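You operate a simulated robot arm through the tools that you are given. There is no shell and no other tool.

You are at the controls of a simulated robot arm. One attempt, no reset.

TASK
Brush the sprocket block clean with cleaner, then blow it dry.
Fine: put the brush back and switch the blower off once the drops are gone. Set down upright: green brush. What is to be rubbed or washed off counts as gone when no trace of it is left.

The check looks at the end state, three seconds after you hand in, the way a careful person would. Anything else that was tipped, shoved, dropped, spilled or broken makes it a failure.

THE ROBOT
A 7-joint arm with a three-finger gripper, fixed in place. Base frame: the origin is on the floor under the middle of its stand, x ahead of it, y to its left, z up; the work surface is at about z = 88. Readings come in cm, rad, newtons and seconds.
It reaches about 134.2 cm from its shoulder. Its first joint turns from -2.897 to 2.897 rad. Payload 2.69 kg.
Tool frame: the origin (TCP) lies between the finger pads and is the grasp point; the fingertips stand 3 cm ahead of it; z points along the fingers, y is the line along which they close. The gripper opens to 12.8 cm; its body begins 11.7 cm behind the TCP.
Orientation is that of the tool frame in the base frame, as [roll, pitch, yaw] about the fixed x, y, z axes, in that order (R = Rz(yaw) Ry(pitch) Rx(roll)). With the fingers straight down and closing along the base's y, the tool's x points along the base's -x, its y along +y and its z along -z.

THE INTERFACE
- The arm moves only by the tool nudge_tool. Its argument "deltas" is a list of rows, each a list of 7 numbers: the closure, from 0 (fully open) to 1 (shut), then the shift along the tool's x, y, z in cm, then the turn, a rotation vector about the tool's x, y, z in rad. In form: [[gripper, tx, ty, tz, wx, wy, wz], ...]. A call has 1 to 20 rows; each row is the pose to reach, as a shift and turn from the pose commanded when the call began, along the tool's axes at that moment. A row lasts 0.2 s, in which the tool goes at most 5 cm and 0.15 rad; a call with a longer step from one row to the next is refused whole, and so is a gripper value outside its range. A pose out of reach is approached as far as the arm can. The call stops where the force on the tool passes 40 N (or 10 N more than at its start, if that is more) or the arm is blocked; 0.2 s more then pass. The fingers move at their own pace (about 12.7 cm/s each) and stop on an object; they squeeze with about 36 N. The grip force told is the motor's: it shows also when the fingers shut on nothing. Time passes only in rows, and 0.2 s behind the last, so rows that repeat a pose let the fingers close. The reply holds the time, the measured pose of the TCP, the force on the tool along the base axes, the opening and the grip force, in the units named above and with some noise, with the torque about the TCP (base axes, N m) and any sound that the robot's microphone picked up.
- Cameras (640 x 400 px; columns grow to the right, rows downward): "scene" is fixed at [4.95, 50.01, 152.76]; the picture's right is [-0.54, -0.84, 0.00], its down [-0.35, 0.23, -0.91] and it looks along [0.76, -0.49, -0.42] (base axes); focal length 337 px, centre (320, 200). "wrist" rides on the gripper at [5.8, 5.4, -13.1] in the tool frame; the picture's right is [-0.68, 0.74, 0.00], its down [-0.62, -0.57, -0.55] and it looks along [-0.40, -0.37, 0.84] (tool axes); focal length 234 px, centre (320, 200). There is no depth. A picture from a camera that has moved, and an enlarged one, comes with that camera's place and axes in the base frame and with its lens.
- camera(camera): a new picture of that camera. It takes no simulated time.
- lift_body(by): moves the trunk up (or, below 0, down) by that many cm; the arm rides with it, the base frame stays. It gives what a move gives, with no picture.
- zoom(camera, box): a new picture of the part [left, top, right, bottom] of that camera's present view, enlarged. It takes no simulated time.
- finish_job(): hands the job in; it is judged then, once.

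Places have to be worked out from the pictures, the camera data and where the tool is seen. Open the gripper and draw the arm clear of the work before you hand the job in, unless the task says otherwise.

The tools are called after ">>>" as name(argument=value, ...) on one line, values as JSON. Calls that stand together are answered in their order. nudge_tool: Moves the arm, as the interface text tells. Its arguments: {"type":"object","properties":{"deltas":{"type":"array","items":{"type":"array","items":{"type":"number"}}}},"required":["deltas"]} The other tools are called the same way: lift_body (by) moves the trunk up or down; camera (camera) takes a picture; zoom (camera, box) takes an enlarged picture of a part of a camera's view; finish_job () hands the job in.

At the start:

```text
t: 0.0
position: [63.25, -20.8, 123.15]
ee_rot: [-3.141, 0.0, -3.141]
force: [-0.4, -0.4, 0.2]
torque: [-0.01, -0.03, -0.02]
opening: 12.79
finger_force: 0.1
trunk travel left (down, up): [-15.0, 20.0]
```

scene: 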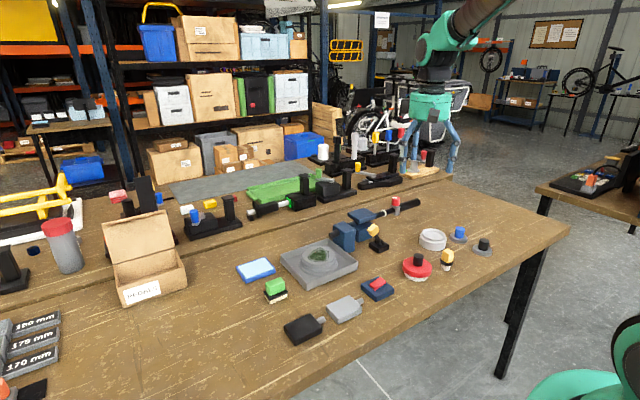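
wrist: 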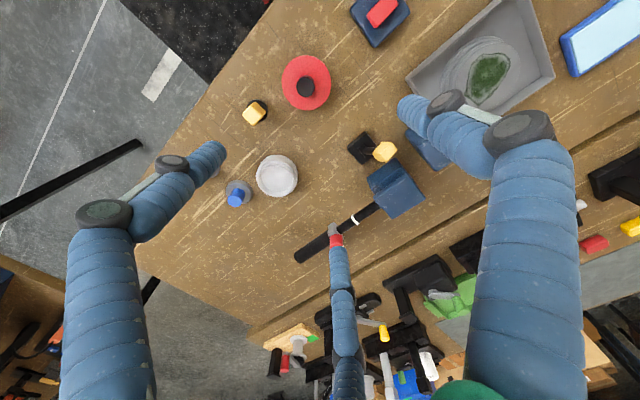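

I'll start by enlarging the work area to identify the objects: brush, cleaner, sprocket block, blower, and switches.

>>> zoom(camera="scene", box=[220, 180, 420, 350])

>>> zoom(camera="scene", box=[330, 180, 510, 300])

>>> camera(camera="wrist")

>>> zoom(camera="wrist", box=[160, 0, 480, 260])

```text
2.35 times, centred on (320, 265) of scene
camera zoom: at [4.95, 50.01, 152.76], right [-0.54, -0.84, 0.0], down [-0.35, 0.23, -0.91], along [0.76, -0.49, -0.42], focal length 793 px, centre (320, 47)
```

zoom: 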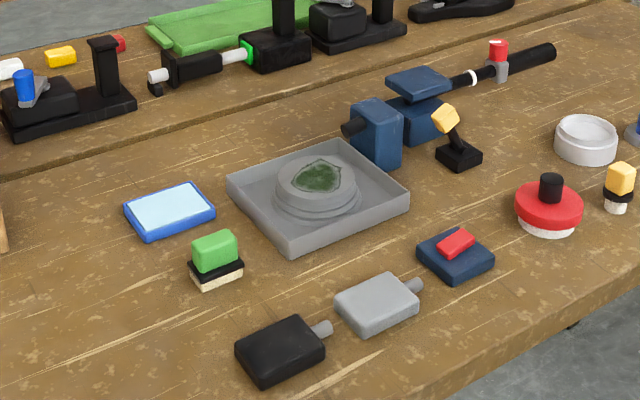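

```text
3.33 times, centred on (420, 240) of scene
camera zoom: at [4.95, 50.01, 152.76], right [-0.54, -0.84, 0.0], down [-0.35, 0.23, -0.91], along [0.76, -0.49, -0.42], focal length 1124 px, centre (-13, 67)
```

zoom: 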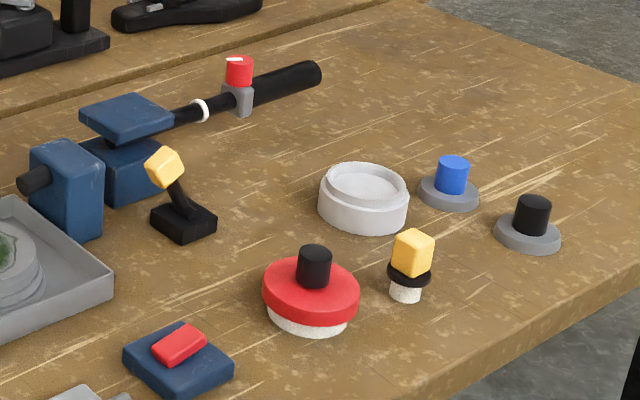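

```text
taken
camera wrist: at [57.53, -15.5, 136.3], right [0.68, 0.74, 0.0], down [0.62, -0.57, 0.55], along [0.4, -0.37, -0.84], focal length 234 px, centre (320, 200)
```

wrist: 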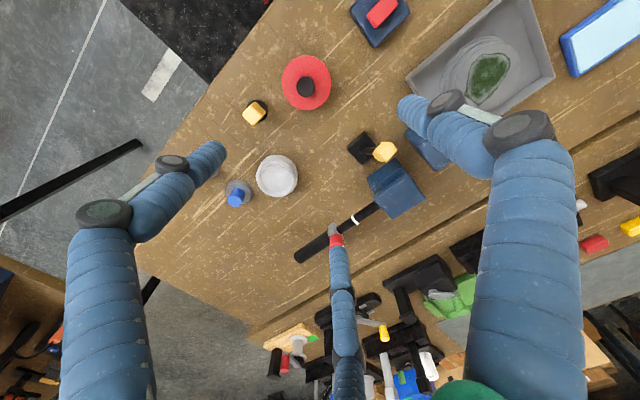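

```text
1.54 times, centred on (320, 130) of wrist
camera zoom: at [57.53, -15.5, 136.3], right [0.68, 0.74, 0.0], down [0.62, -0.57, 0.55], along [0.4, -0.37, -0.84], focal length 360 px, centre (320, 308)
```

zoom: 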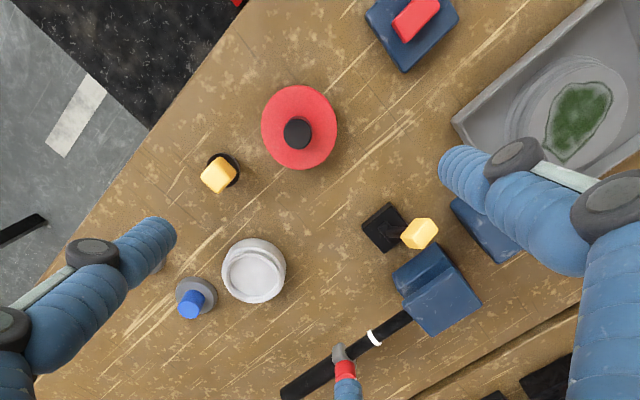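

The green-handled brush, the soiled block in a tray, a dish and several knobs and switches are visible. I'll zoom in closely on each before touching anything.

>>> zoom(camera="scene", box=[270, 220, 360, 290])

>>> zoom(camera="scene", box=[325, 190, 425, 260])

>>> zoom(camera="scene", box=[230, 250, 310, 310])

>>> zoom(camera="scene", box=[275, 265, 405, 355])

>>> zoom(camera="scene", box=[395, 215, 500, 290])

```text
5.71 times, centred on (315, 255) of scene
camera zoom: at [4.95, 50.01, 152.76], right [-0.54, -0.84, 0.0], down [-0.35, 0.23, -0.91], along [0.76, -0.49, -0.42], focal length 1926 px, centre (349, -114)
```

zoom: 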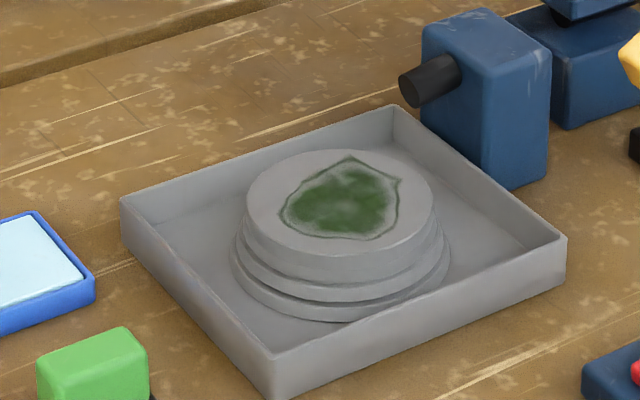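

```text
5.71 times, centred on (375, 225) of scene
camera zoom: at [4.95, 50.01, 152.76], right [-0.54, -0.84, 0.0], down [-0.35, 0.23, -0.91], along [0.76, -0.49, -0.42], focal length 1926 px, centre (6, 57)
```

zoom: 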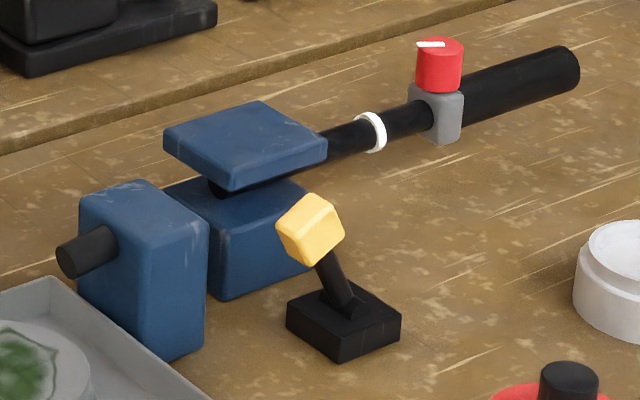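

```text
6.67 times, centred on (270, 280) of scene
camera zoom: at [4.95, 50.01, 152.76], right [-0.54, -0.84, 0.0], down [-0.35, 0.23, -0.91], along [0.76, -0.49, -0.42], focal length 2247 px, centre (653, -333)
```

zoom: 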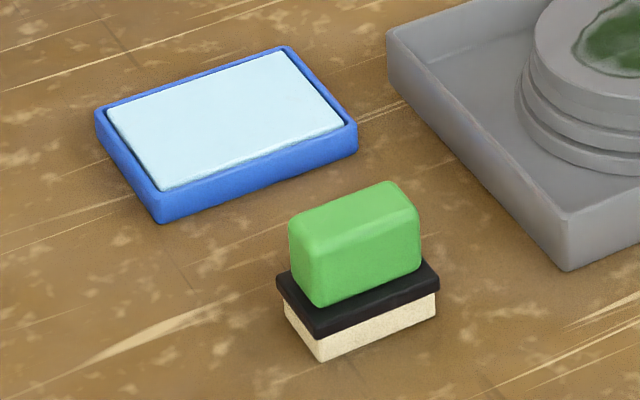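

```text
4.44 times, centred on (340, 310) of scene
camera zoom: at [4.95, 50.01, 152.76], right [-0.54, -0.84, 0.0], down [-0.35, 0.23, -0.91], along [0.76, -0.49, -0.42], focal length 1498 px, centre (231, -289)
```

zoom: 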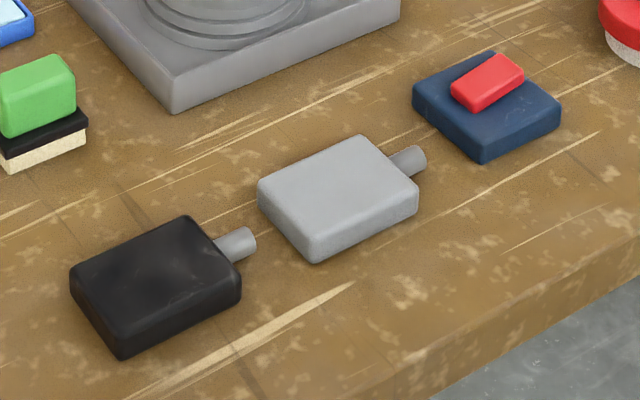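

```text
5.33 times, centred on (448, 252) of scene
camera zoom: at [4.95, 50.01, 152.76], right [-0.54, -0.84, 0.0], down [-0.35, 0.23, -0.91], along [0.76, -0.49, -0.42], focal length 1798 px, centre (-360, -80)
```

zoom: 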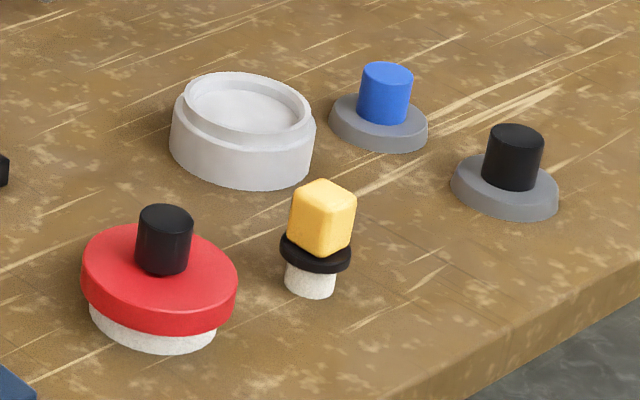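

The light-blue pad in the blue tray next to the green brush looks like the cleaner. The navy nozzle facing the tray is the blower, and the red rocker on a navy box may be its switch. I'll shift the arm high above the table to get better wrist views.

>>> nudge_tool(deltas=[[0, 0.2, 4.5, 0, 0, 0, 0], [0, 0.4, 9, -0.5, 0, 0, 0], [0, 0.6, 13.5, -1, 0, 0, 0], [0, 0.8, 18, -1.5, 0, 0, 0], [0, 1, 22.5, -2, 0, 0, 0], [0, 1.2, 27, -2, 0, 0, 0], [0, 1.2, 30.8, -2, 0, 0, 0], [0, 1.2, 30.8, -2, 0, 0, 0]])

>>> camera(camera="wrist")

>>> camera(camera="scene")

```text
t: 1.8
position: [62.23, 10.01, 125.03]
ee_rot: [-3.141, 0.001, 3.141]
force: [0.2, -0.2, -0.5]
torque: [-0.07, 0.04, 0.01]
opening: 12.76
finger_force: 0.0
trunk travel left (down, up): [-15.0, 20.0]
```

```text
taken
camera wrist: at [56.51, 15.39, 138.11], right [0.68, 0.74, 0.0], down [0.62, -0.57, 0.55], along [0.4, -0.37, -0.84], focal length 234 px, centre (320, 200)
```

wrist: 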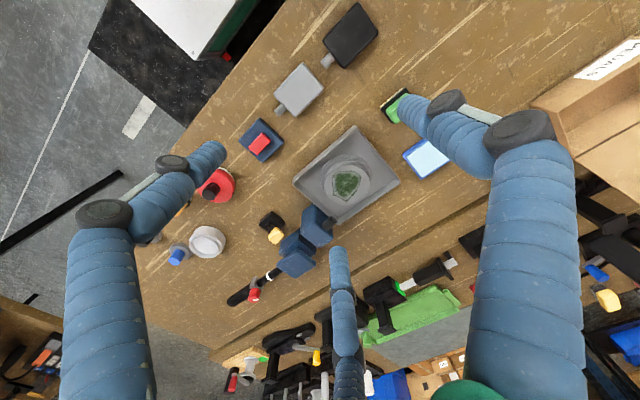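

```text
taken
```

scene: 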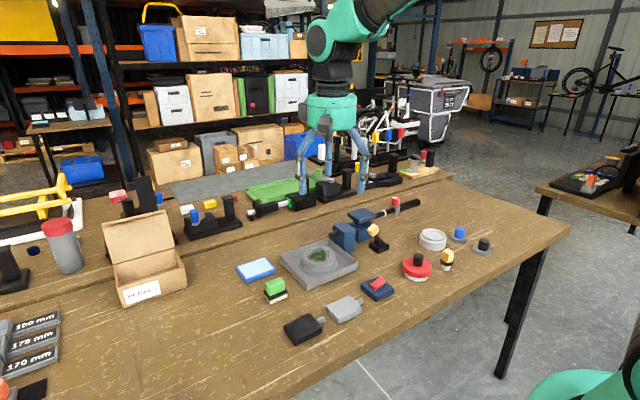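

>>> zoom(camera="wrist", box=[220, 110, 420, 310])

>>> zoom(camera="wrist", box=[230, 190, 350, 310])

```text
2.00 times, centred on (320, 210) of wrist
camera zoom: at [56.51, 15.39, 138.11], right [0.68, 0.74, 0.0], down [0.62, -0.57, 0.55], along [0.4, -0.37, -0.84], focal length 468 px, centre (320, 180)
```

zoom: 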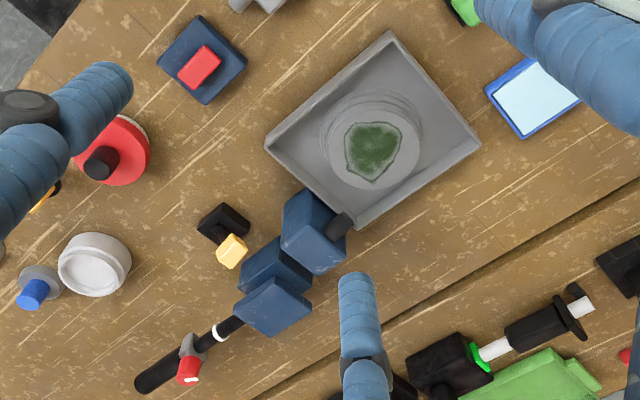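

```text
3.33 times, centred on (290, 250) of wrist
camera zoom: at [56.51, 15.39, 138.11], right [0.68, 0.74, 0.0], down [0.62, -0.57, 0.55], along [0.4, -0.37, -0.84], focal length 781 px, centre (420, 33)
```

zoom: 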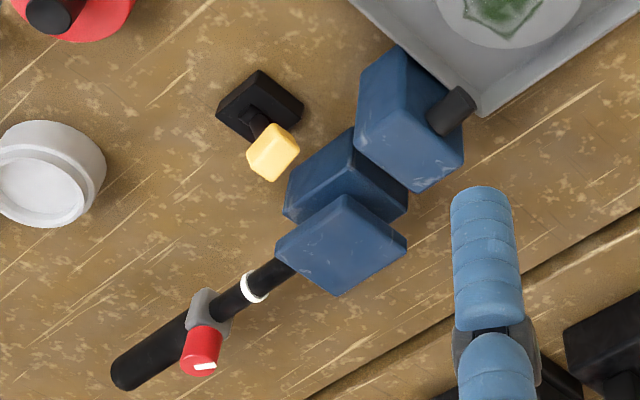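

>>> zoom(camera="wrist", box=[235, 110, 295, 170])

>>> zoom(camera="scene", box=[355, 270, 405, 305])

>>> zoom(camera="wrist", box=[300, 120, 410, 230])

>>> zoom(camera="scene", box=[360, 215, 400, 260])

>>> zoom(camera="wrist", box=[260, 40, 400, 130])

```text
6.67 times, centred on (265, 140) of wrist
camera zoom: at [56.51, 15.39, 138.11], right [0.68, 0.74, 0.0], down [0.62, -0.57, 0.55], along [0.4, -0.37, -0.84], focal length 1561 px, centre (687, 600)
```

zoom: 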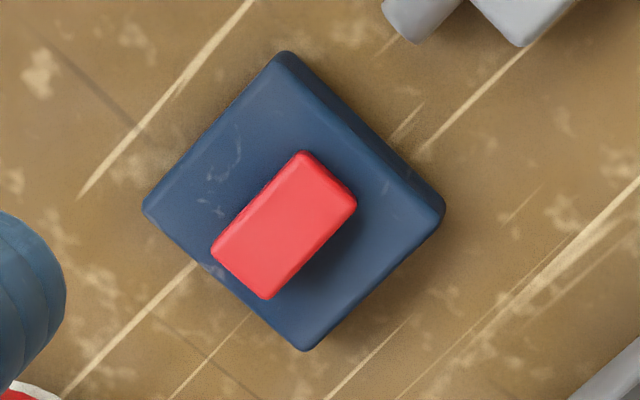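

```text
11.43 times, centred on (380, 288) of scene
camera zoom: at [4.95, 50.01, 152.76], right [-0.54, -0.84, 0.0], down [-0.35, 0.23, -0.91], along [0.76, -0.49, -0.42], focal length 3853 px, centre (-366, -800)
```

zoom: 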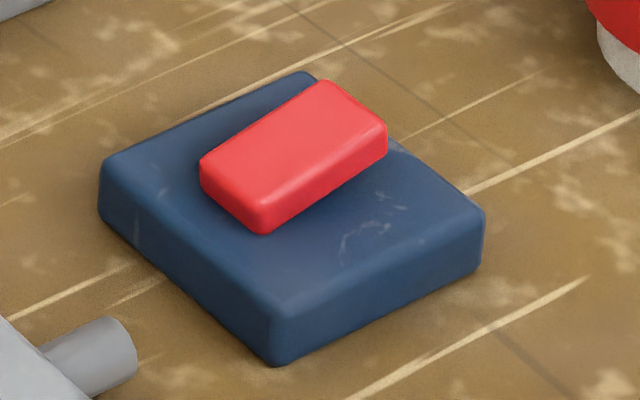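

```text
3.64 times, centred on (355, 175) of wrist
camera zoom: at [56.51, 15.39, 138.11], right [0.68, 0.74, 0.0], down [0.62, -0.57, 0.55], along [0.4, -0.37, -0.84], focal length 852 px, centre (193, 291)
```

zoom: 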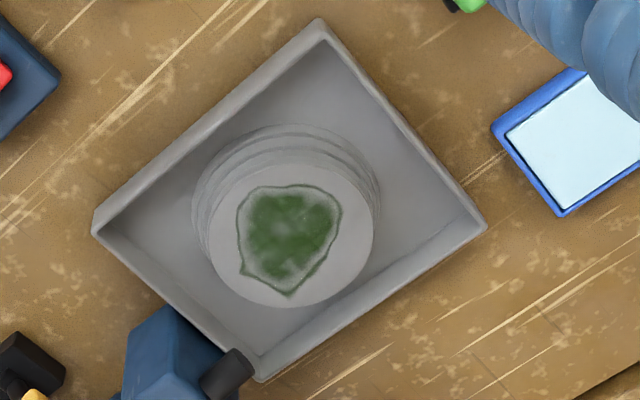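

```text
8.89 times, centred on (380, 238) of scene
camera zoom: at [4.95, 50.01, 152.76], right [-0.54, -0.84, 0.0], down [-0.35, 0.23, -0.91], along [0.76, -0.49, -0.42], focal length 2996 px, centre (-213, -133)
```

zoom: 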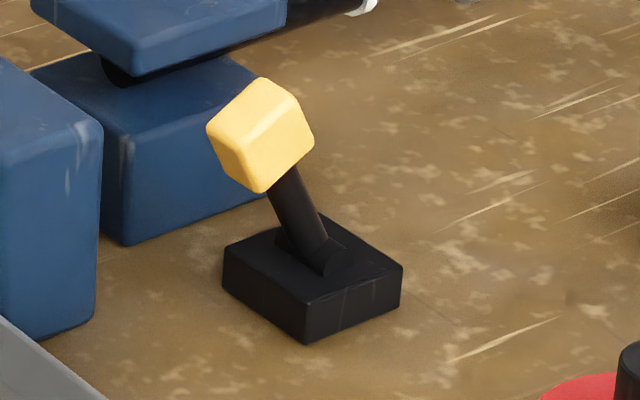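

```text
4.44 times, centred on (330, 85) of wrist
camera zoom: at [56.51, 15.39, 138.11], right [0.68, 0.74, 0.0], down [0.62, -0.57, 0.55], along [0.4, -0.37, -0.84], focal length 1041 px, centre (276, 711)
```

zoom: 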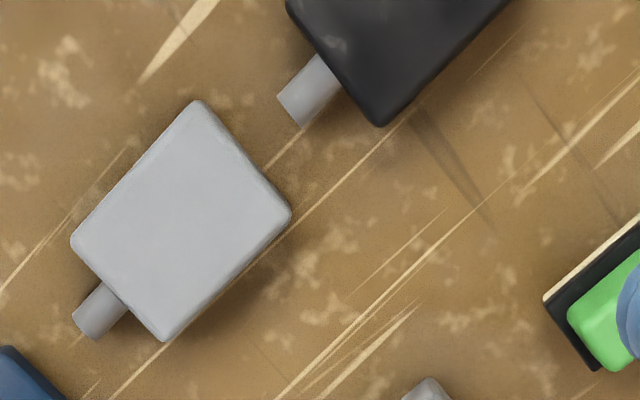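

Before grasping I want to know how the three fingers close, so I'll shut and reopen the gripper in free air and look at it part-closed.

>>> nudge_tool(deltas=[[0.6, 0, 0, 0, 0, 0, 0], [0.6, 0, 0, 0, 0, 0, 0], [0.6, 0, 0, 0, 0, 0, 0]])

>>> camera(camera="wrist")

>>> zoom(camera="scene", box=[270, 100, 400, 220])

```text
t: 2.6
position: [62.3, 9.98, 125.04]
ee_rot: [-3.141, -0.002, -3.141]
force: [-0.9, 0.3, 0.1]
torque: [-0.04, 0.01, 0.0]
opening: 5.14
finger_force: 0.0
trunk travel left (down, up): [-15.0, 20.0]
```

```text
taken
camera wrist: at [56.49, 15.29, 138.13], right [0.68, 0.74, 0.0], down [0.62, -0.57, 0.55], along [0.4, -0.37, -0.84], focal length 234 px, centre (320, 200)
```

wrist: 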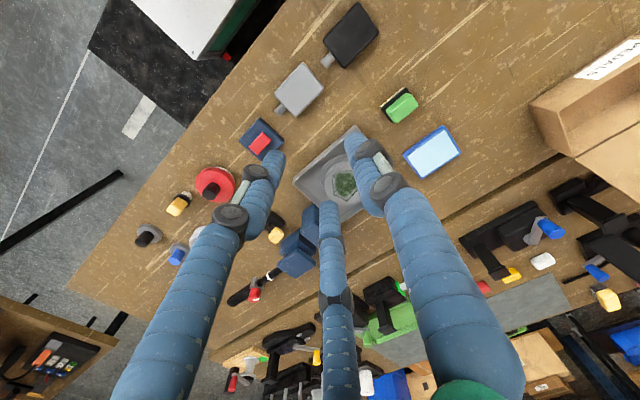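

```text
3.33 times, centred on (335, 160) of scene
camera zoom: at [4.95, 50.01, 152.76], right [-0.54, -0.84, 0.0], down [-0.35, 0.23, -0.91], along [0.76, -0.49, -0.42], focal length 1124 px, centre (270, 333)
```

zoom: 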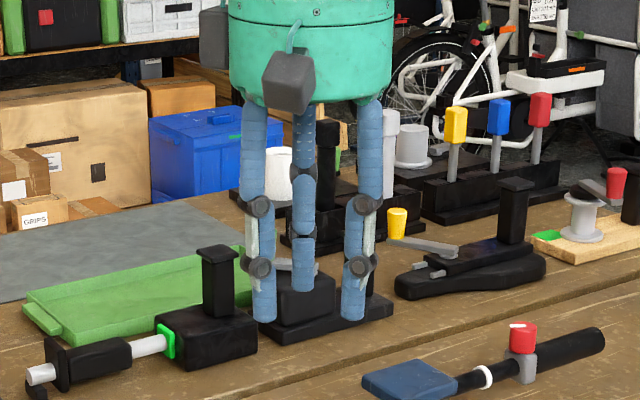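

The fingers close centrically (at 90°, -30° and -150° in the tool frame), and the brush and blue tray are now unobstructed. I'll zoom on them to measure.

>>> zoom(camera="wrist", box=[360, 70, 480, 190])

>>> zoom(camera="scene", box=[340, 185, 420, 255])

```text
3.33 times, centred on (420, 130) of wrist
camera zoom: at [56.49, 15.29, 138.13], right [0.68, 0.74, 0.0], down [0.62, -0.57, 0.55], along [0.4, -0.37, -0.84], focal length 781 px, centre (-13, 433)
```

zoom: 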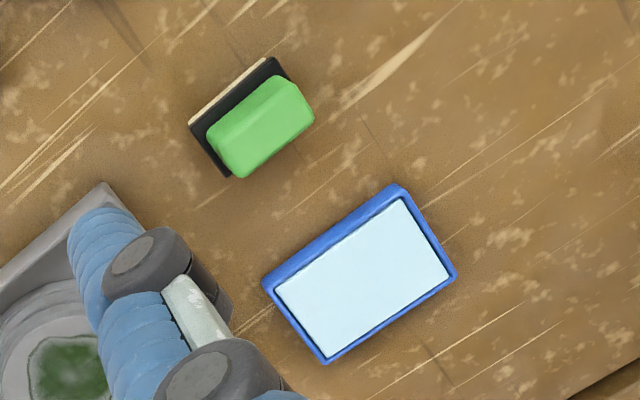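

```text
5.71 times, centred on (380, 220) of scene
camera zoom: at [4.95, 50.01, 152.76], right [-0.54, -0.84, 0.0], down [-0.35, 0.23, -0.91], along [0.76, -0.49, -0.42], focal length 1926 px, centre (-23, 86)
```

zoom: 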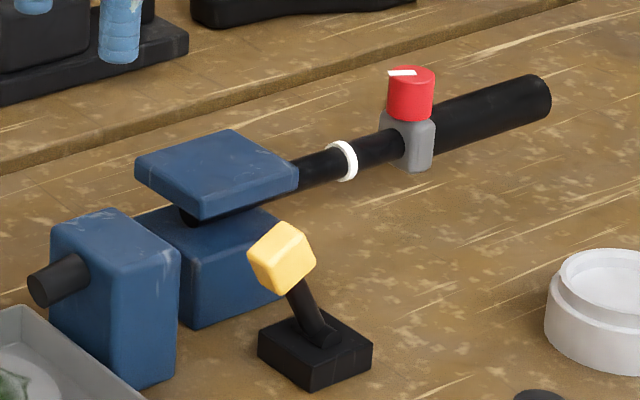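

The blower lance seems to run through the navy blocks to a black nozzle beside the tray, with a red knob on its pipe. I'll open the fingers and move the camera closer above it to check.

>>> nudge_tool(deltas=[[0, -2, -2.7, 2, 0, 0, 0], [0, -4, -5.4, 4, 0, 0, 0], [0, -6, -8, 6, 0, 0, 0], [0, -8, -10.7, 8, 0, 0, 0], [0, -10, -13.4, 10, 0, 0, 0], [0, -11.7, -16, 12, 0, 0, 0], [0, -11.7, -16, 12, 0, 0, 0]])

>>> camera(camera="wrist")

>>> zoom(camera="wrist", box=[220, 20, 420, 220])

```text
t: 4.2
position: [74.0, -6.29, 113.25]
ee_rot: [3.141, -0.001, 3.141]
force: [0.3, -0.8, -0.5]
torque: [0.06, 0.01, 0.0]
opening: 12.81
finger_force: 0.1
trunk travel left (down, up): [-15.0, 20.0]
```

```text
taken
camera wrist: at [68.09, -0.86, 126.28], right [0.68, 0.74, 0.0], down [0.62, -0.57, 0.55], along [0.4, -0.37, -0.84], focal length 234 px, centre (320, 200)
```

wrist: 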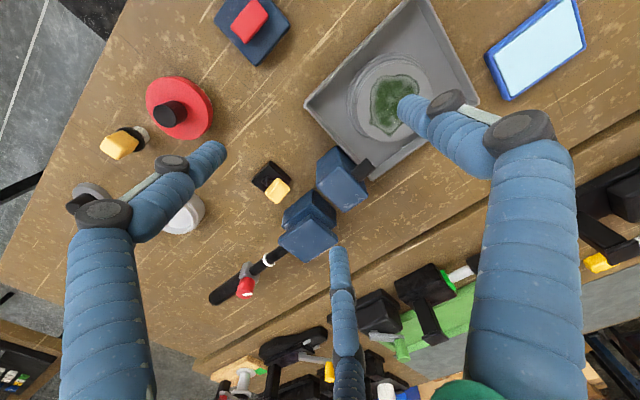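

```text
2.00 times, centred on (320, 120) of wrist
camera zoom: at [68.09, -0.86, 126.28], right [0.68, 0.74, 0.0], down [0.62, -0.57, 0.55], along [0.4, -0.37, -0.84], focal length 468 px, centre (320, 360)
```

zoom: 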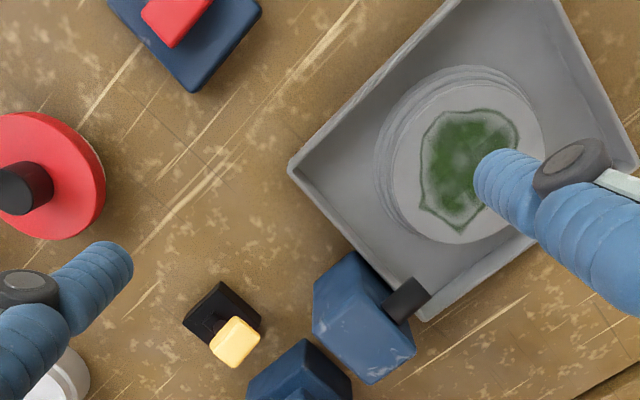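

>>> zoom(camera="wrist", box=[200, 140, 380, 310])

>>> zoom(camera="wrist", box=[205, 240, 285, 310])

>>> zoom(camera="scene", box=[375, 185, 435, 225])

```text
2.35 times, centred on (290, 225) of wrist
camera zoom: at [68.09, -0.86, 126.28], right [0.68, 0.74, 0.0], down [0.62, -0.57, 0.55], along [0.4, -0.37, -0.84], focal length 551 px, centre (391, 141)
```

zoom: 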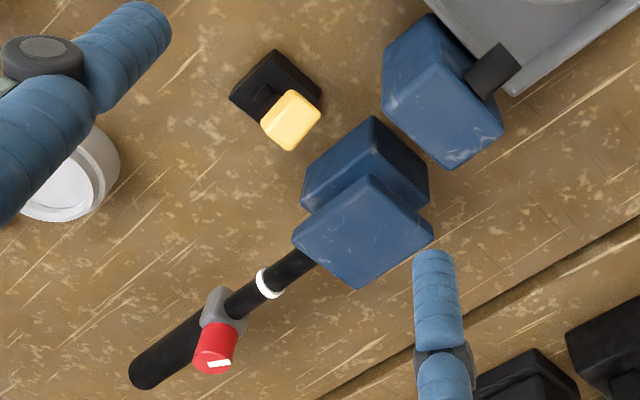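

```text
5.71 times, centred on (245, 275) of wrist
camera zoom: at [68.09, -0.86, 126.28], right [0.68, 0.74, 0.0], down [0.62, -0.57, 0.55], along [0.4, -0.37, -0.84], focal length 1338 px, centre (749, -229)
```

zoom: 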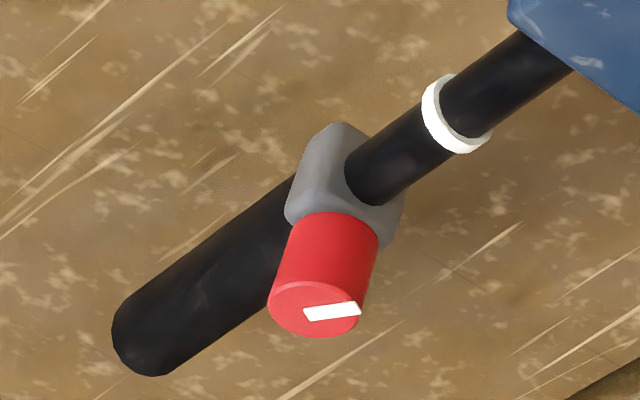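

```text
10.00 times, centred on (405, 205) of scene
camera zoom: at [4.95, 50.01, 152.76], right [-0.54, -0.84, 0.0], down [-0.35, 0.23, -0.91], along [0.76, -0.49, -0.42], focal length 3371 px, centre (-530, 150)
```

zoom: 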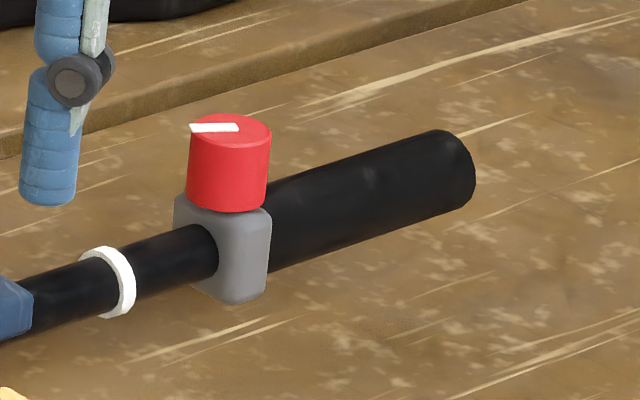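

The pipe with the red rotary knob sits about 8 cm above the table, and the brush is at about (73.3, 20.1) with its handle aligned to y. I'll move above the brush and turn the tool 90°, so one finger meets a long face and the other two meet the opposite corners.

>>> nudge_tool(deltas=[[0, 0, 2.4, 0, 0, 0, 0.145], [0, 0, 4.8, 0, 0, 0, 0.29], [0, 0, 7.2, 0, 0, 0, 0.435], [0, 0, 9.6, 0, 0, 0, 0.58], [0, 0.2, 12, 0, 0, 0, 0.725], [0, 0.4, 14.4, 0, 0, 0, 0.87], [0, 0.6, 16.8, 0, 0, 0, 1.015], [0, 0.8, 19.2, 0, 0, 0, 1.16], [0, 1.0, 21.6, 0, 0, 0, 1.305], [0, 1.2, 24, 0, 0, 0, 1.45], [0, 1.3, 26.4, 0, 0, 0, 1.571], [0, 1.3, 26.4, 0, 0, 0, 1.571]])

>>> camera(camera="wrist")

>>> camera(camera="scene")

```text
t: 6.8
position: [72.55, 20.4, 113.14]
ee_rot: [-3.141, 0.0, 1.57]
force: [-0.4, -0.3, 0.0]
torque: [-0.06, 0.01, 0.01]
opening: 12.77
finger_force: 0.1
trunk travel left (down, up): [-15.0, 20.0]
```

```text
taken
camera wrist: at [77.89, 26.21, 126.21], right [0.74, -0.68, 0.0], down [-0.57, -0.61, 0.55], along [-0.37, -0.4, -0.84], focal length 234 px, centre (320, 200)
```

wrist: 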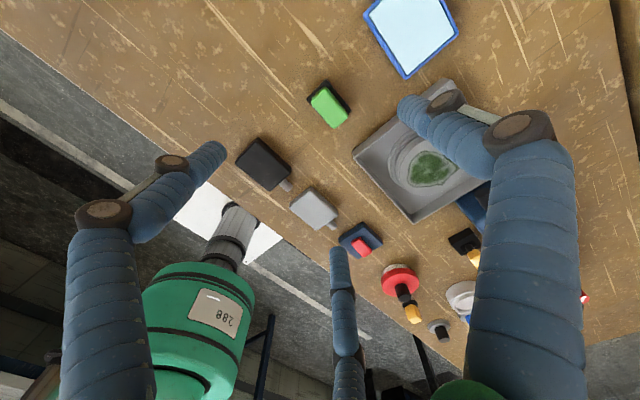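

```text
taken
```

scene: 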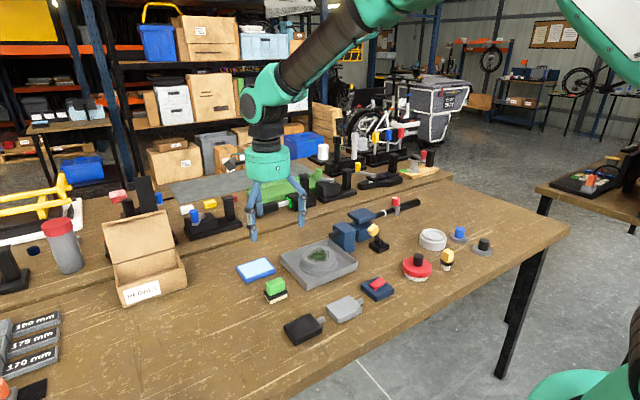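

>>> zoom(camera="wrist", box=[295, 65, 365, 135])

>>> zoom(camera="scene", box=[255, 265, 305, 310])

>>> zoom(camera="wrist", box=[230, 130, 480, 340])

```text
5.71 times, centred on (330, 100) of wrist
camera zoom: at [77.89, 26.21, 126.21], right [0.74, -0.68, 0.0], down [-0.57, -0.61, 0.55], along [-0.37, -0.4, -0.84], focal length 1338 px, centre (263, 771)
```

zoom: 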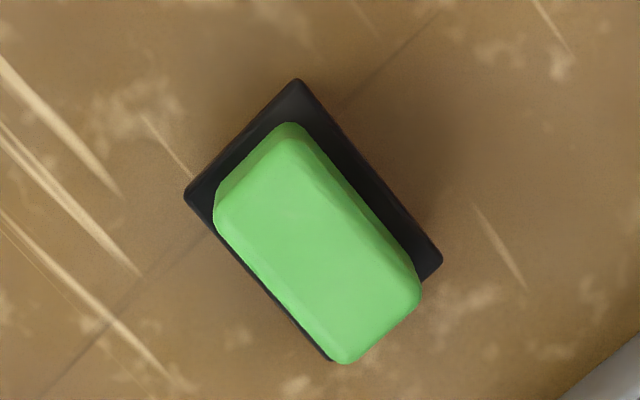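

```text
8.89 times, centred on (280, 288) of scene
camera zoom: at [4.95, 50.01, 152.76], right [-0.54, -0.84, 0.0], down [-0.35, 0.23, -0.91], along [0.76, -0.49, -0.42], focal length 2996 px, centre (676, -578)
```

zoom: 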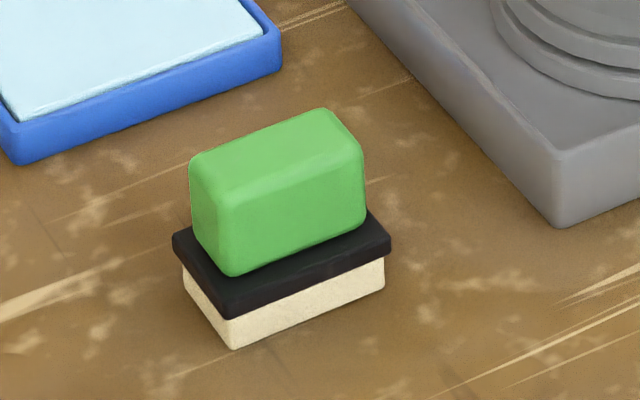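

```text
1.90 times, centred on (355, 235) of wrist
camera zoom: at [77.89, 26.21, 126.21], right [0.74, -0.68, 0.0], down [-0.57, -0.61, 0.55], along [-0.37, -0.4, -0.84], focal length 446 px, centre (253, 133)
```

zoom: 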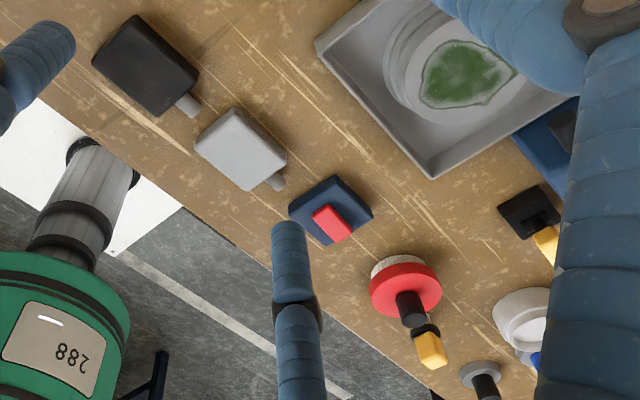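

The brush handle is centred at about (74.15, 20.3), roughly 4.6 cm along y and 2.6 cm along x, with its top at about z = 93.7 and the black plate top at about 90. I'll come down with open fingers until the tips are just above the plate.

>>> nudge_tool(deltas=[[0, -0.15, 0.95, 4, 0, 0, 0], [0, -0.15, 0.95, 8, 0, 0, 0], [0, -0.15, 0.95, 12, 0, 0, 0], [0, -0.15, 0.95, 15, 0, 0, 0], [0, -0.15, 0.95, 17, 0, 0, 0], [0, -0.15, 0.95, 18.3, 0, 0, 0], [0, -0.15, 0.95, 19.3, 0, 0, 0], [0, -0.15, 0.95, 19.3, 0, 0, 0]])

>>> camera(camera="wrist")

>>> zoom(camera="scene", box=[230, 230, 330, 320])

```text
t: 8.6
position: [73.67, 20.1, 93.98]
ee_rot: [-3.141, 0.001, 1.572]
force: [0.0, 0.4, -0.3]
torque: [-0.01, 0.03, -0.02]
opening: 12.82
finger_force: 0.0
trunk travel left (down, up): [-15.0, 20.0]
```

```text
taken
camera wrist: at [78.95, 26.03, 107.04], right [0.74, -0.68, 0.0], down [-0.57, -0.62, 0.55], along [-0.37, -0.4, -0.84], focal length 234 px, centre (320, 200)
```

wrist: 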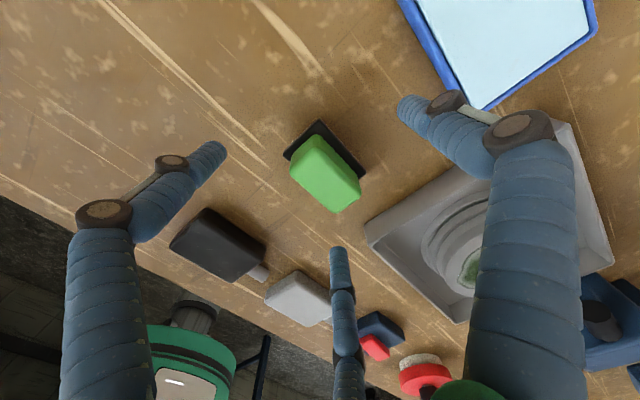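

```text
4.44 times, centred on (280, 275) of scene
camera zoom: at [4.95, 50.01, 152.76], right [-0.54, -0.84, 0.0], down [-0.35, 0.23, -0.91], along [0.76, -0.49, -0.42], focal length 1498 px, centre (498, -133)
```

zoom: 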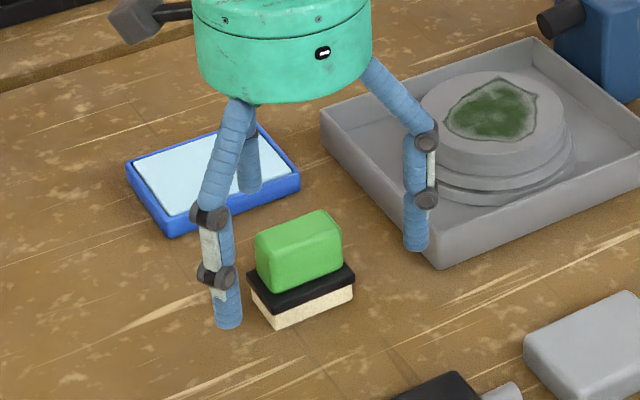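

>>> zoom(camera="wrist", box=[260, 105, 390, 225])

```text
3.33 times, centred on (325, 165) of wrist
camera zoom: at [78.95, 26.03, 107.04], right [0.74, -0.68, 0.0], down [-0.57, -0.62, 0.55], along [-0.37, -0.4, -0.84], focal length 781 px, centre (303, 317)
```

zoom: 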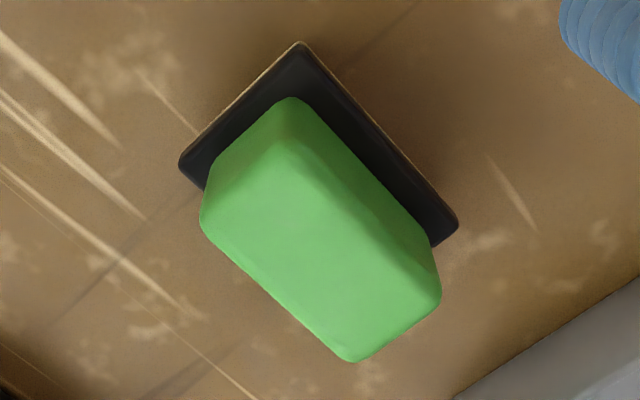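

The handle sits about 0.6 cm toward the single-finger side of the tool centre, as I planned. I'll lower 0.4 cm and close gently.

>>> nudge_tool(deltas=[[0, 0, 0, 0.4, 0, 0, 0], [0.3, 0, 0, 0.4, 0, 0, 0], [0.5, 0, 0, 0.4, 0, 0, 0], [0.6, 0, 0, 0.4, 0, 0, 0], [0.7, 0, 0, 0.4, 0, 0, 0], [0.8, 0, 0, 0.4, 0, 0, 0], [0.9, 0, 0, 0.4, 0, 0, 0], [1.0, 0, 0, 0.4, 0, 0, 0], [1.0, 0, 0, 0.4, 0, 0, 0], [1.0, 0, 0, 0.4, 0, 0, 0]])

>>> camera(camera="wrist")

>>> zoom(camera="scene", box=[230, 230, 330, 320])

```text
t: 10.8
position: [73.47, 20.15, 93.53]
ee_rot: [-3.141, 0.001, 1.57]
force: [0.0, -0.3, 0.2]
torque: [-0.02, -0.02, -0.03]
opening: 3.42
finger_force: 35.8
trunk travel left (down, up): [-15.0, 20.0]
```

```text
taken
camera wrist: at [78.91, 26.03, 106.65], right [0.74, -0.68, 0.0], down [-0.57, -0.62, 0.55], along [-0.37, -0.4, -0.84], focal length 234 px, centre (320, 200)
```

wrist: 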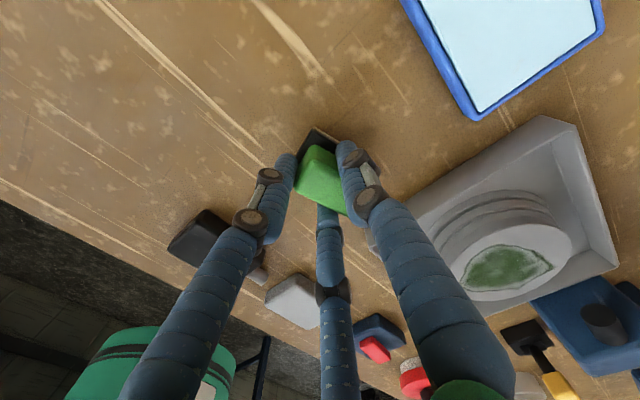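

```text
4.44 times, centred on (280, 275) of scene
camera zoom: at [4.95, 50.01, 152.76], right [-0.54, -0.84, 0.0], down [-0.35, 0.23, -0.91], along [0.76, -0.49, -0.42], focal length 1498 px, centre (498, -133)
```

zoom: 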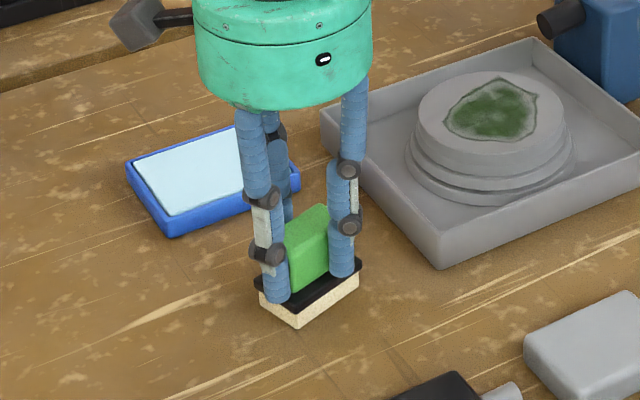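

>>> zoom(camera="scene", box=[255, 265, 325, 315])

>>> zoom(camera="wrist", box=[265, 115, 375, 225])

```text
8.00 times, centred on (290, 290) of scene
camera zoom: at [4.95, 50.01, 152.76], right [-0.54, -0.84, 0.0], down [-0.35, 0.23, -0.91], along [0.76, -0.49, -0.42], focal length 2697 px, centre (560, -520)
```

zoom: 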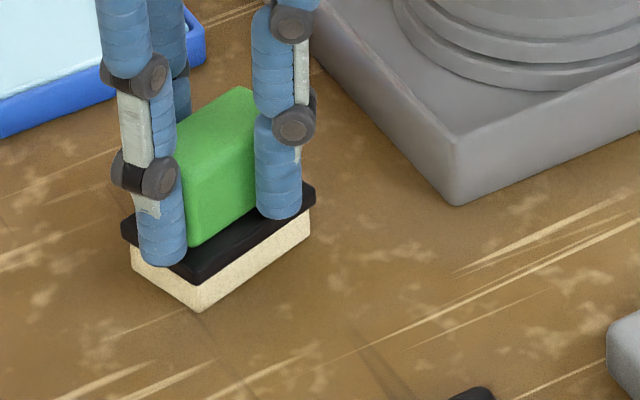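

```text
3.64 times, centred on (320, 170) of wrist
camera zoom: at [78.91, 26.03, 106.65], right [0.74, -0.68, 0.0], down [-0.57, -0.62, 0.55], along [-0.37, -0.4, -0.84], focal length 852 px, centre (320, 309)
```

zoom: 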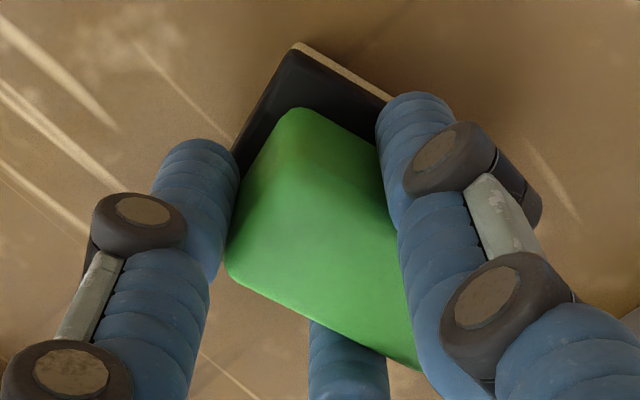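

The brush is gripped firmly (opening 3.42 cm, 35.8 N), but it turned about 15° in yaw as the fingers seated. I'll lift it slowly and check that it hangs level.

>>> nudge_tool(deltas=[[1, 0, 0, -1, 0, 0, 0], [1, 0, 0, -3, 0, 0, 0], [1, 0, 0, -6, 0, 0, 0], [1, 0, 0, -9, 0, 0, 0], [1, 0, 0, -9, 0, 0, 0]])

>>> camera(camera="wrist")

>>> zoom(camera="scene", box=[240, 205, 330, 285])

```text
t: 12.0
position: [73.57, 20.21, 102.63]
ee_rot: [-3.142, 0.0, 1.572]
force: [0.0, -0.3, -0.7]
torque: [0.03, -0.01, -0.03]
opening: 3.4
finger_force: 36.2
trunk travel left (down, up): [-15.0, 20.0]
```

```text
taken
camera wrist: at [78.87, 25.99, 115.67], right [0.74, -0.68, 0.0], down [-0.57, -0.62, 0.55], along [-0.37, -0.4, -0.84], focal length 234 px, centre (320, 200)
```

wrist: 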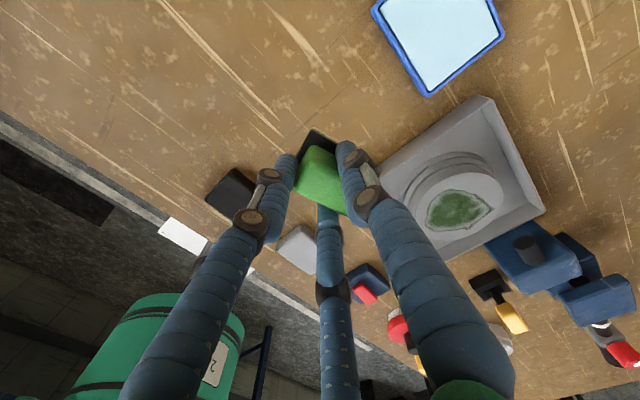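

```text
5.00 times, centred on (285, 245) of scene
camera zoom: at [4.95, 50.01, 152.76], right [-0.54, -0.84, 0.0], down [-0.35, 0.23, -0.91], along [0.76, -0.49, -0.42], focal length 1686 px, centre (495, -25)
```

zoom: 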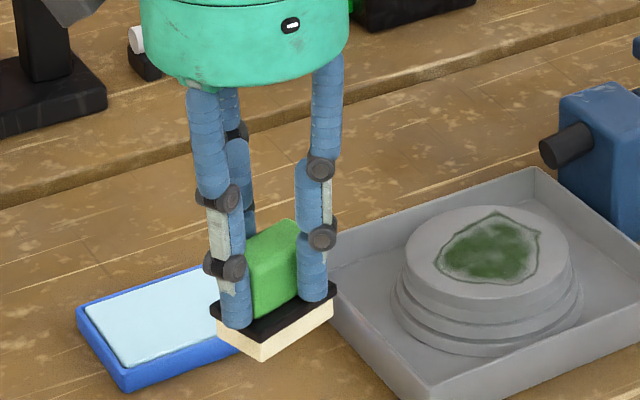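

The brush hangs level; its bristle bottom is about 5.45 cm below the TCP and it is turned about +16° about vertical. I'll carry it over the light-blue cleaner tray at about (87.2, 20.2) and turn it square again on the way.

>>> nudge_tool(deltas=[[1, 0.1, 3, 0, 0, 0, 0.07], [1, 0.3, 7, 0, 0, 0, 0.14], [1, 0.5, 11, 0, 0, 0, 0.21], [1, 0.55, 13.4, 0, 0, 0, 0.28], [1, 0.55, 13.4, 0, 0, 0, 0.28]])

>>> camera(camera="wrist")

>>> zoom(camera="scene", box=[210, 190, 310, 290])

```text
t: 13.2
position: [86.97, 20.63, 102.48]
ee_rot: [3.14, 0.0, 1.289]
force: [-0.6, -0.4, -0.9]
torque: [0.04, 0.03, 0.01]
opening: 3.42
finger_force: 36.3
trunk travel left (down, up): [-15.0, 20.0]
```

```text
taken
camera wrist: at [93.84, 24.75, 115.64], right [0.52, -0.85, 0.0], down [-0.71, -0.43, 0.55], along [-0.47, -0.29, -0.84], focal length 234 px, centre (320, 200)
```

wrist: 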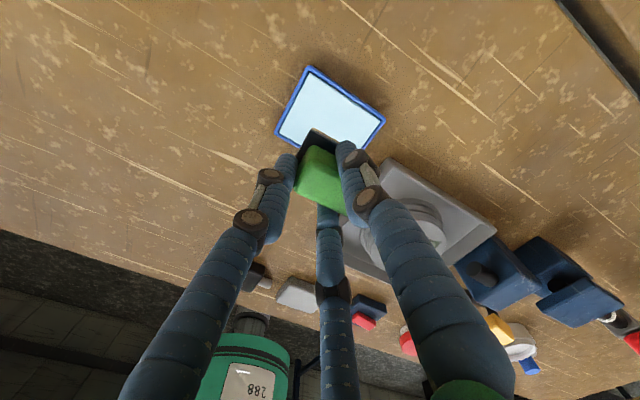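

```text
4.00 times, centred on (260, 240) of scene
camera zoom: at [4.95, 50.01, 152.76], right [-0.54, -0.84, 0.0], down [-0.35, 0.23, -0.91], along [0.76, -0.49, -0.42], focal length 1348 px, centre (560, 40)
```

zoom: 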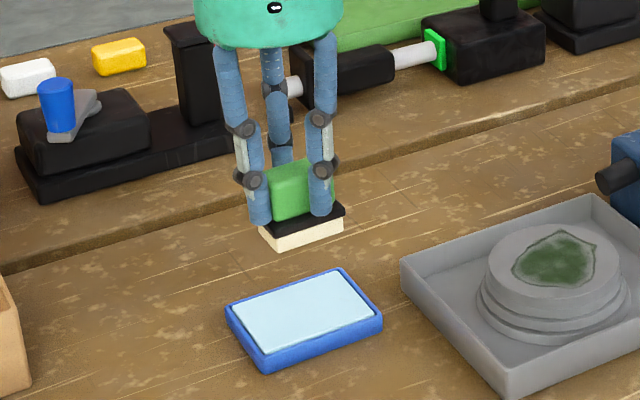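

The brush is centred over the light-blue fill. I'll lower it slowly and watch the force.

>>> nudge_tool(deltas=[[1, 0.2, 0, 2.5, 0, 0, 0], [1, 0.2, 0, 4.5, 0, 0, 0], [1, 0.2, 0, 5.8, 0, 0, 0], [1, 0.2, 0, 6.4, 0, 0, 0], [1, 0.2, 0, 6.7, 0, 0, 0], [1, 0.2, 0, 7.0, 0, 0, 0], [1, 0.2, 0, 7.0, 0, 0, 0]])

>>> zoom(camera="scene", box=[210, 230, 310, 300])

```text
t: 14.8
position: [86.83, 20.91, 95.41]
ee_rot: [3.14, 0.001, 1.291]
force: [0.5, 0.2, -0.6]
torque: [0.0, -0.01, 0.01]
opening: 3.4
finger_force: 35.5
trunk travel left (down, up): [-15.0, 20.0]
```

```text
5.71 times, centred on (260, 265) of scene
camera zoom: at [4.95, 50.01, 152.76], right [-0.54, -0.84, 0.0], down [-0.35, 0.23, -0.91], along [0.76, -0.49, -0.42], focal length 1926 px, centre (663, -171)
```

zoom: 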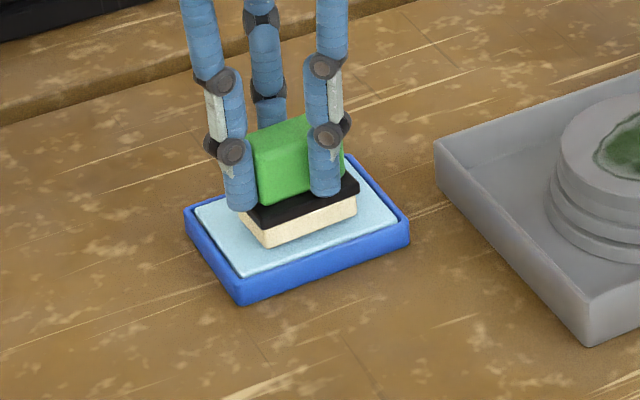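

There is no contact force yet at bristle bottom z of about 90. I'll continue in small steps.

>>> nudge_tool(deltas=[[1, 0, 0, 0.2, 0, 0, 0], [1, 0, 0, 0.4, 0, 0, 0], [1, 0, 0, 0.4, 0, 0, 0]])

>>> zoom(camera="scene", box=[230, 245, 300, 295])

```text
t: 15.6
position: [86.99, 20.89, 95.29]
ee_rot: [3.141, 0.001, 1.291]
force: [-2.8, 1.1, 9.0]
torque: [-0.11, 0.03, -0.14]
opening: 3.38
finger_force: 36.5
trunk travel left (down, up): [-15.0, 20.0]
```

```text
8.00 times, centred on (265, 270) of scene
camera zoom: at [4.95, 50.01, 152.76], right [-0.54, -0.84, 0.0], down [-0.35, 0.23, -0.91], along [0.76, -0.49, -0.42], focal length 2697 px, centre (760, -360)
```

zoom: 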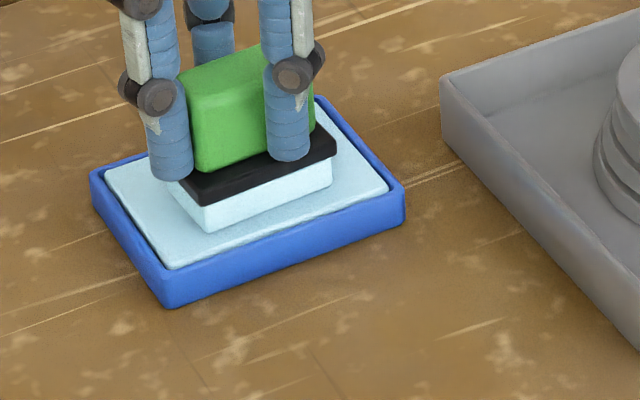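

The bristles turned light blue, so the brush is loaded with cleaner (contact at about 9 N). I'll lift it and look at the block again to fix its centre.

>>> nudge_tool(deltas=[[1, 0, 0, -1, 0, 0, 0], [1, 0, 0, -4, 0, 0, 0], [1, 0, 0, -8, 0, 0, 0], [1, 0, 0, -10, 0, 0, 0], [1, 0, 0, -10, 0, 0, 0]])

>>> zoom(camera="scene", box=[270, 225, 370, 295])

>>> camera(camera="wrist")

```text
t: 16.8
position: [87.07, 20.86, 105.03]
ee_rot: [-3.141, -0.001, 1.292]
force: [-0.2, 0.0, -0.6]
torque: [-0.02, -0.01, 0.0]
opening: 3.37
finger_force: 36.5
trunk travel left (down, up): [-15.0, 20.0]
```

```text
5.71 times, centred on (320, 260) of scene
camera zoom: at [4.95, 50.01, 152.76], right [-0.54, -0.84, 0.0], down [-0.35, 0.23, -0.91], along [0.76, -0.49, -0.42], focal length 1926 px, centre (320, -143)
```

zoom: 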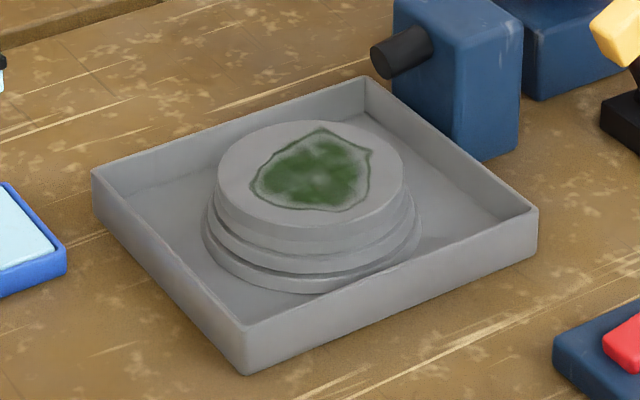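

```text
taken
camera wrist: at [93.78, 25.01, 118.09], right [0.52, -0.85, 0.0], down [-0.71, -0.44, 0.55], along [-0.47, -0.29, -0.84], focal length 234 px, centre (320, 200)
```

wrist: 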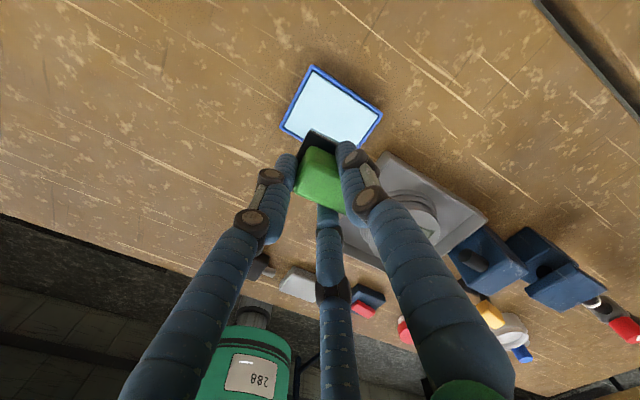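

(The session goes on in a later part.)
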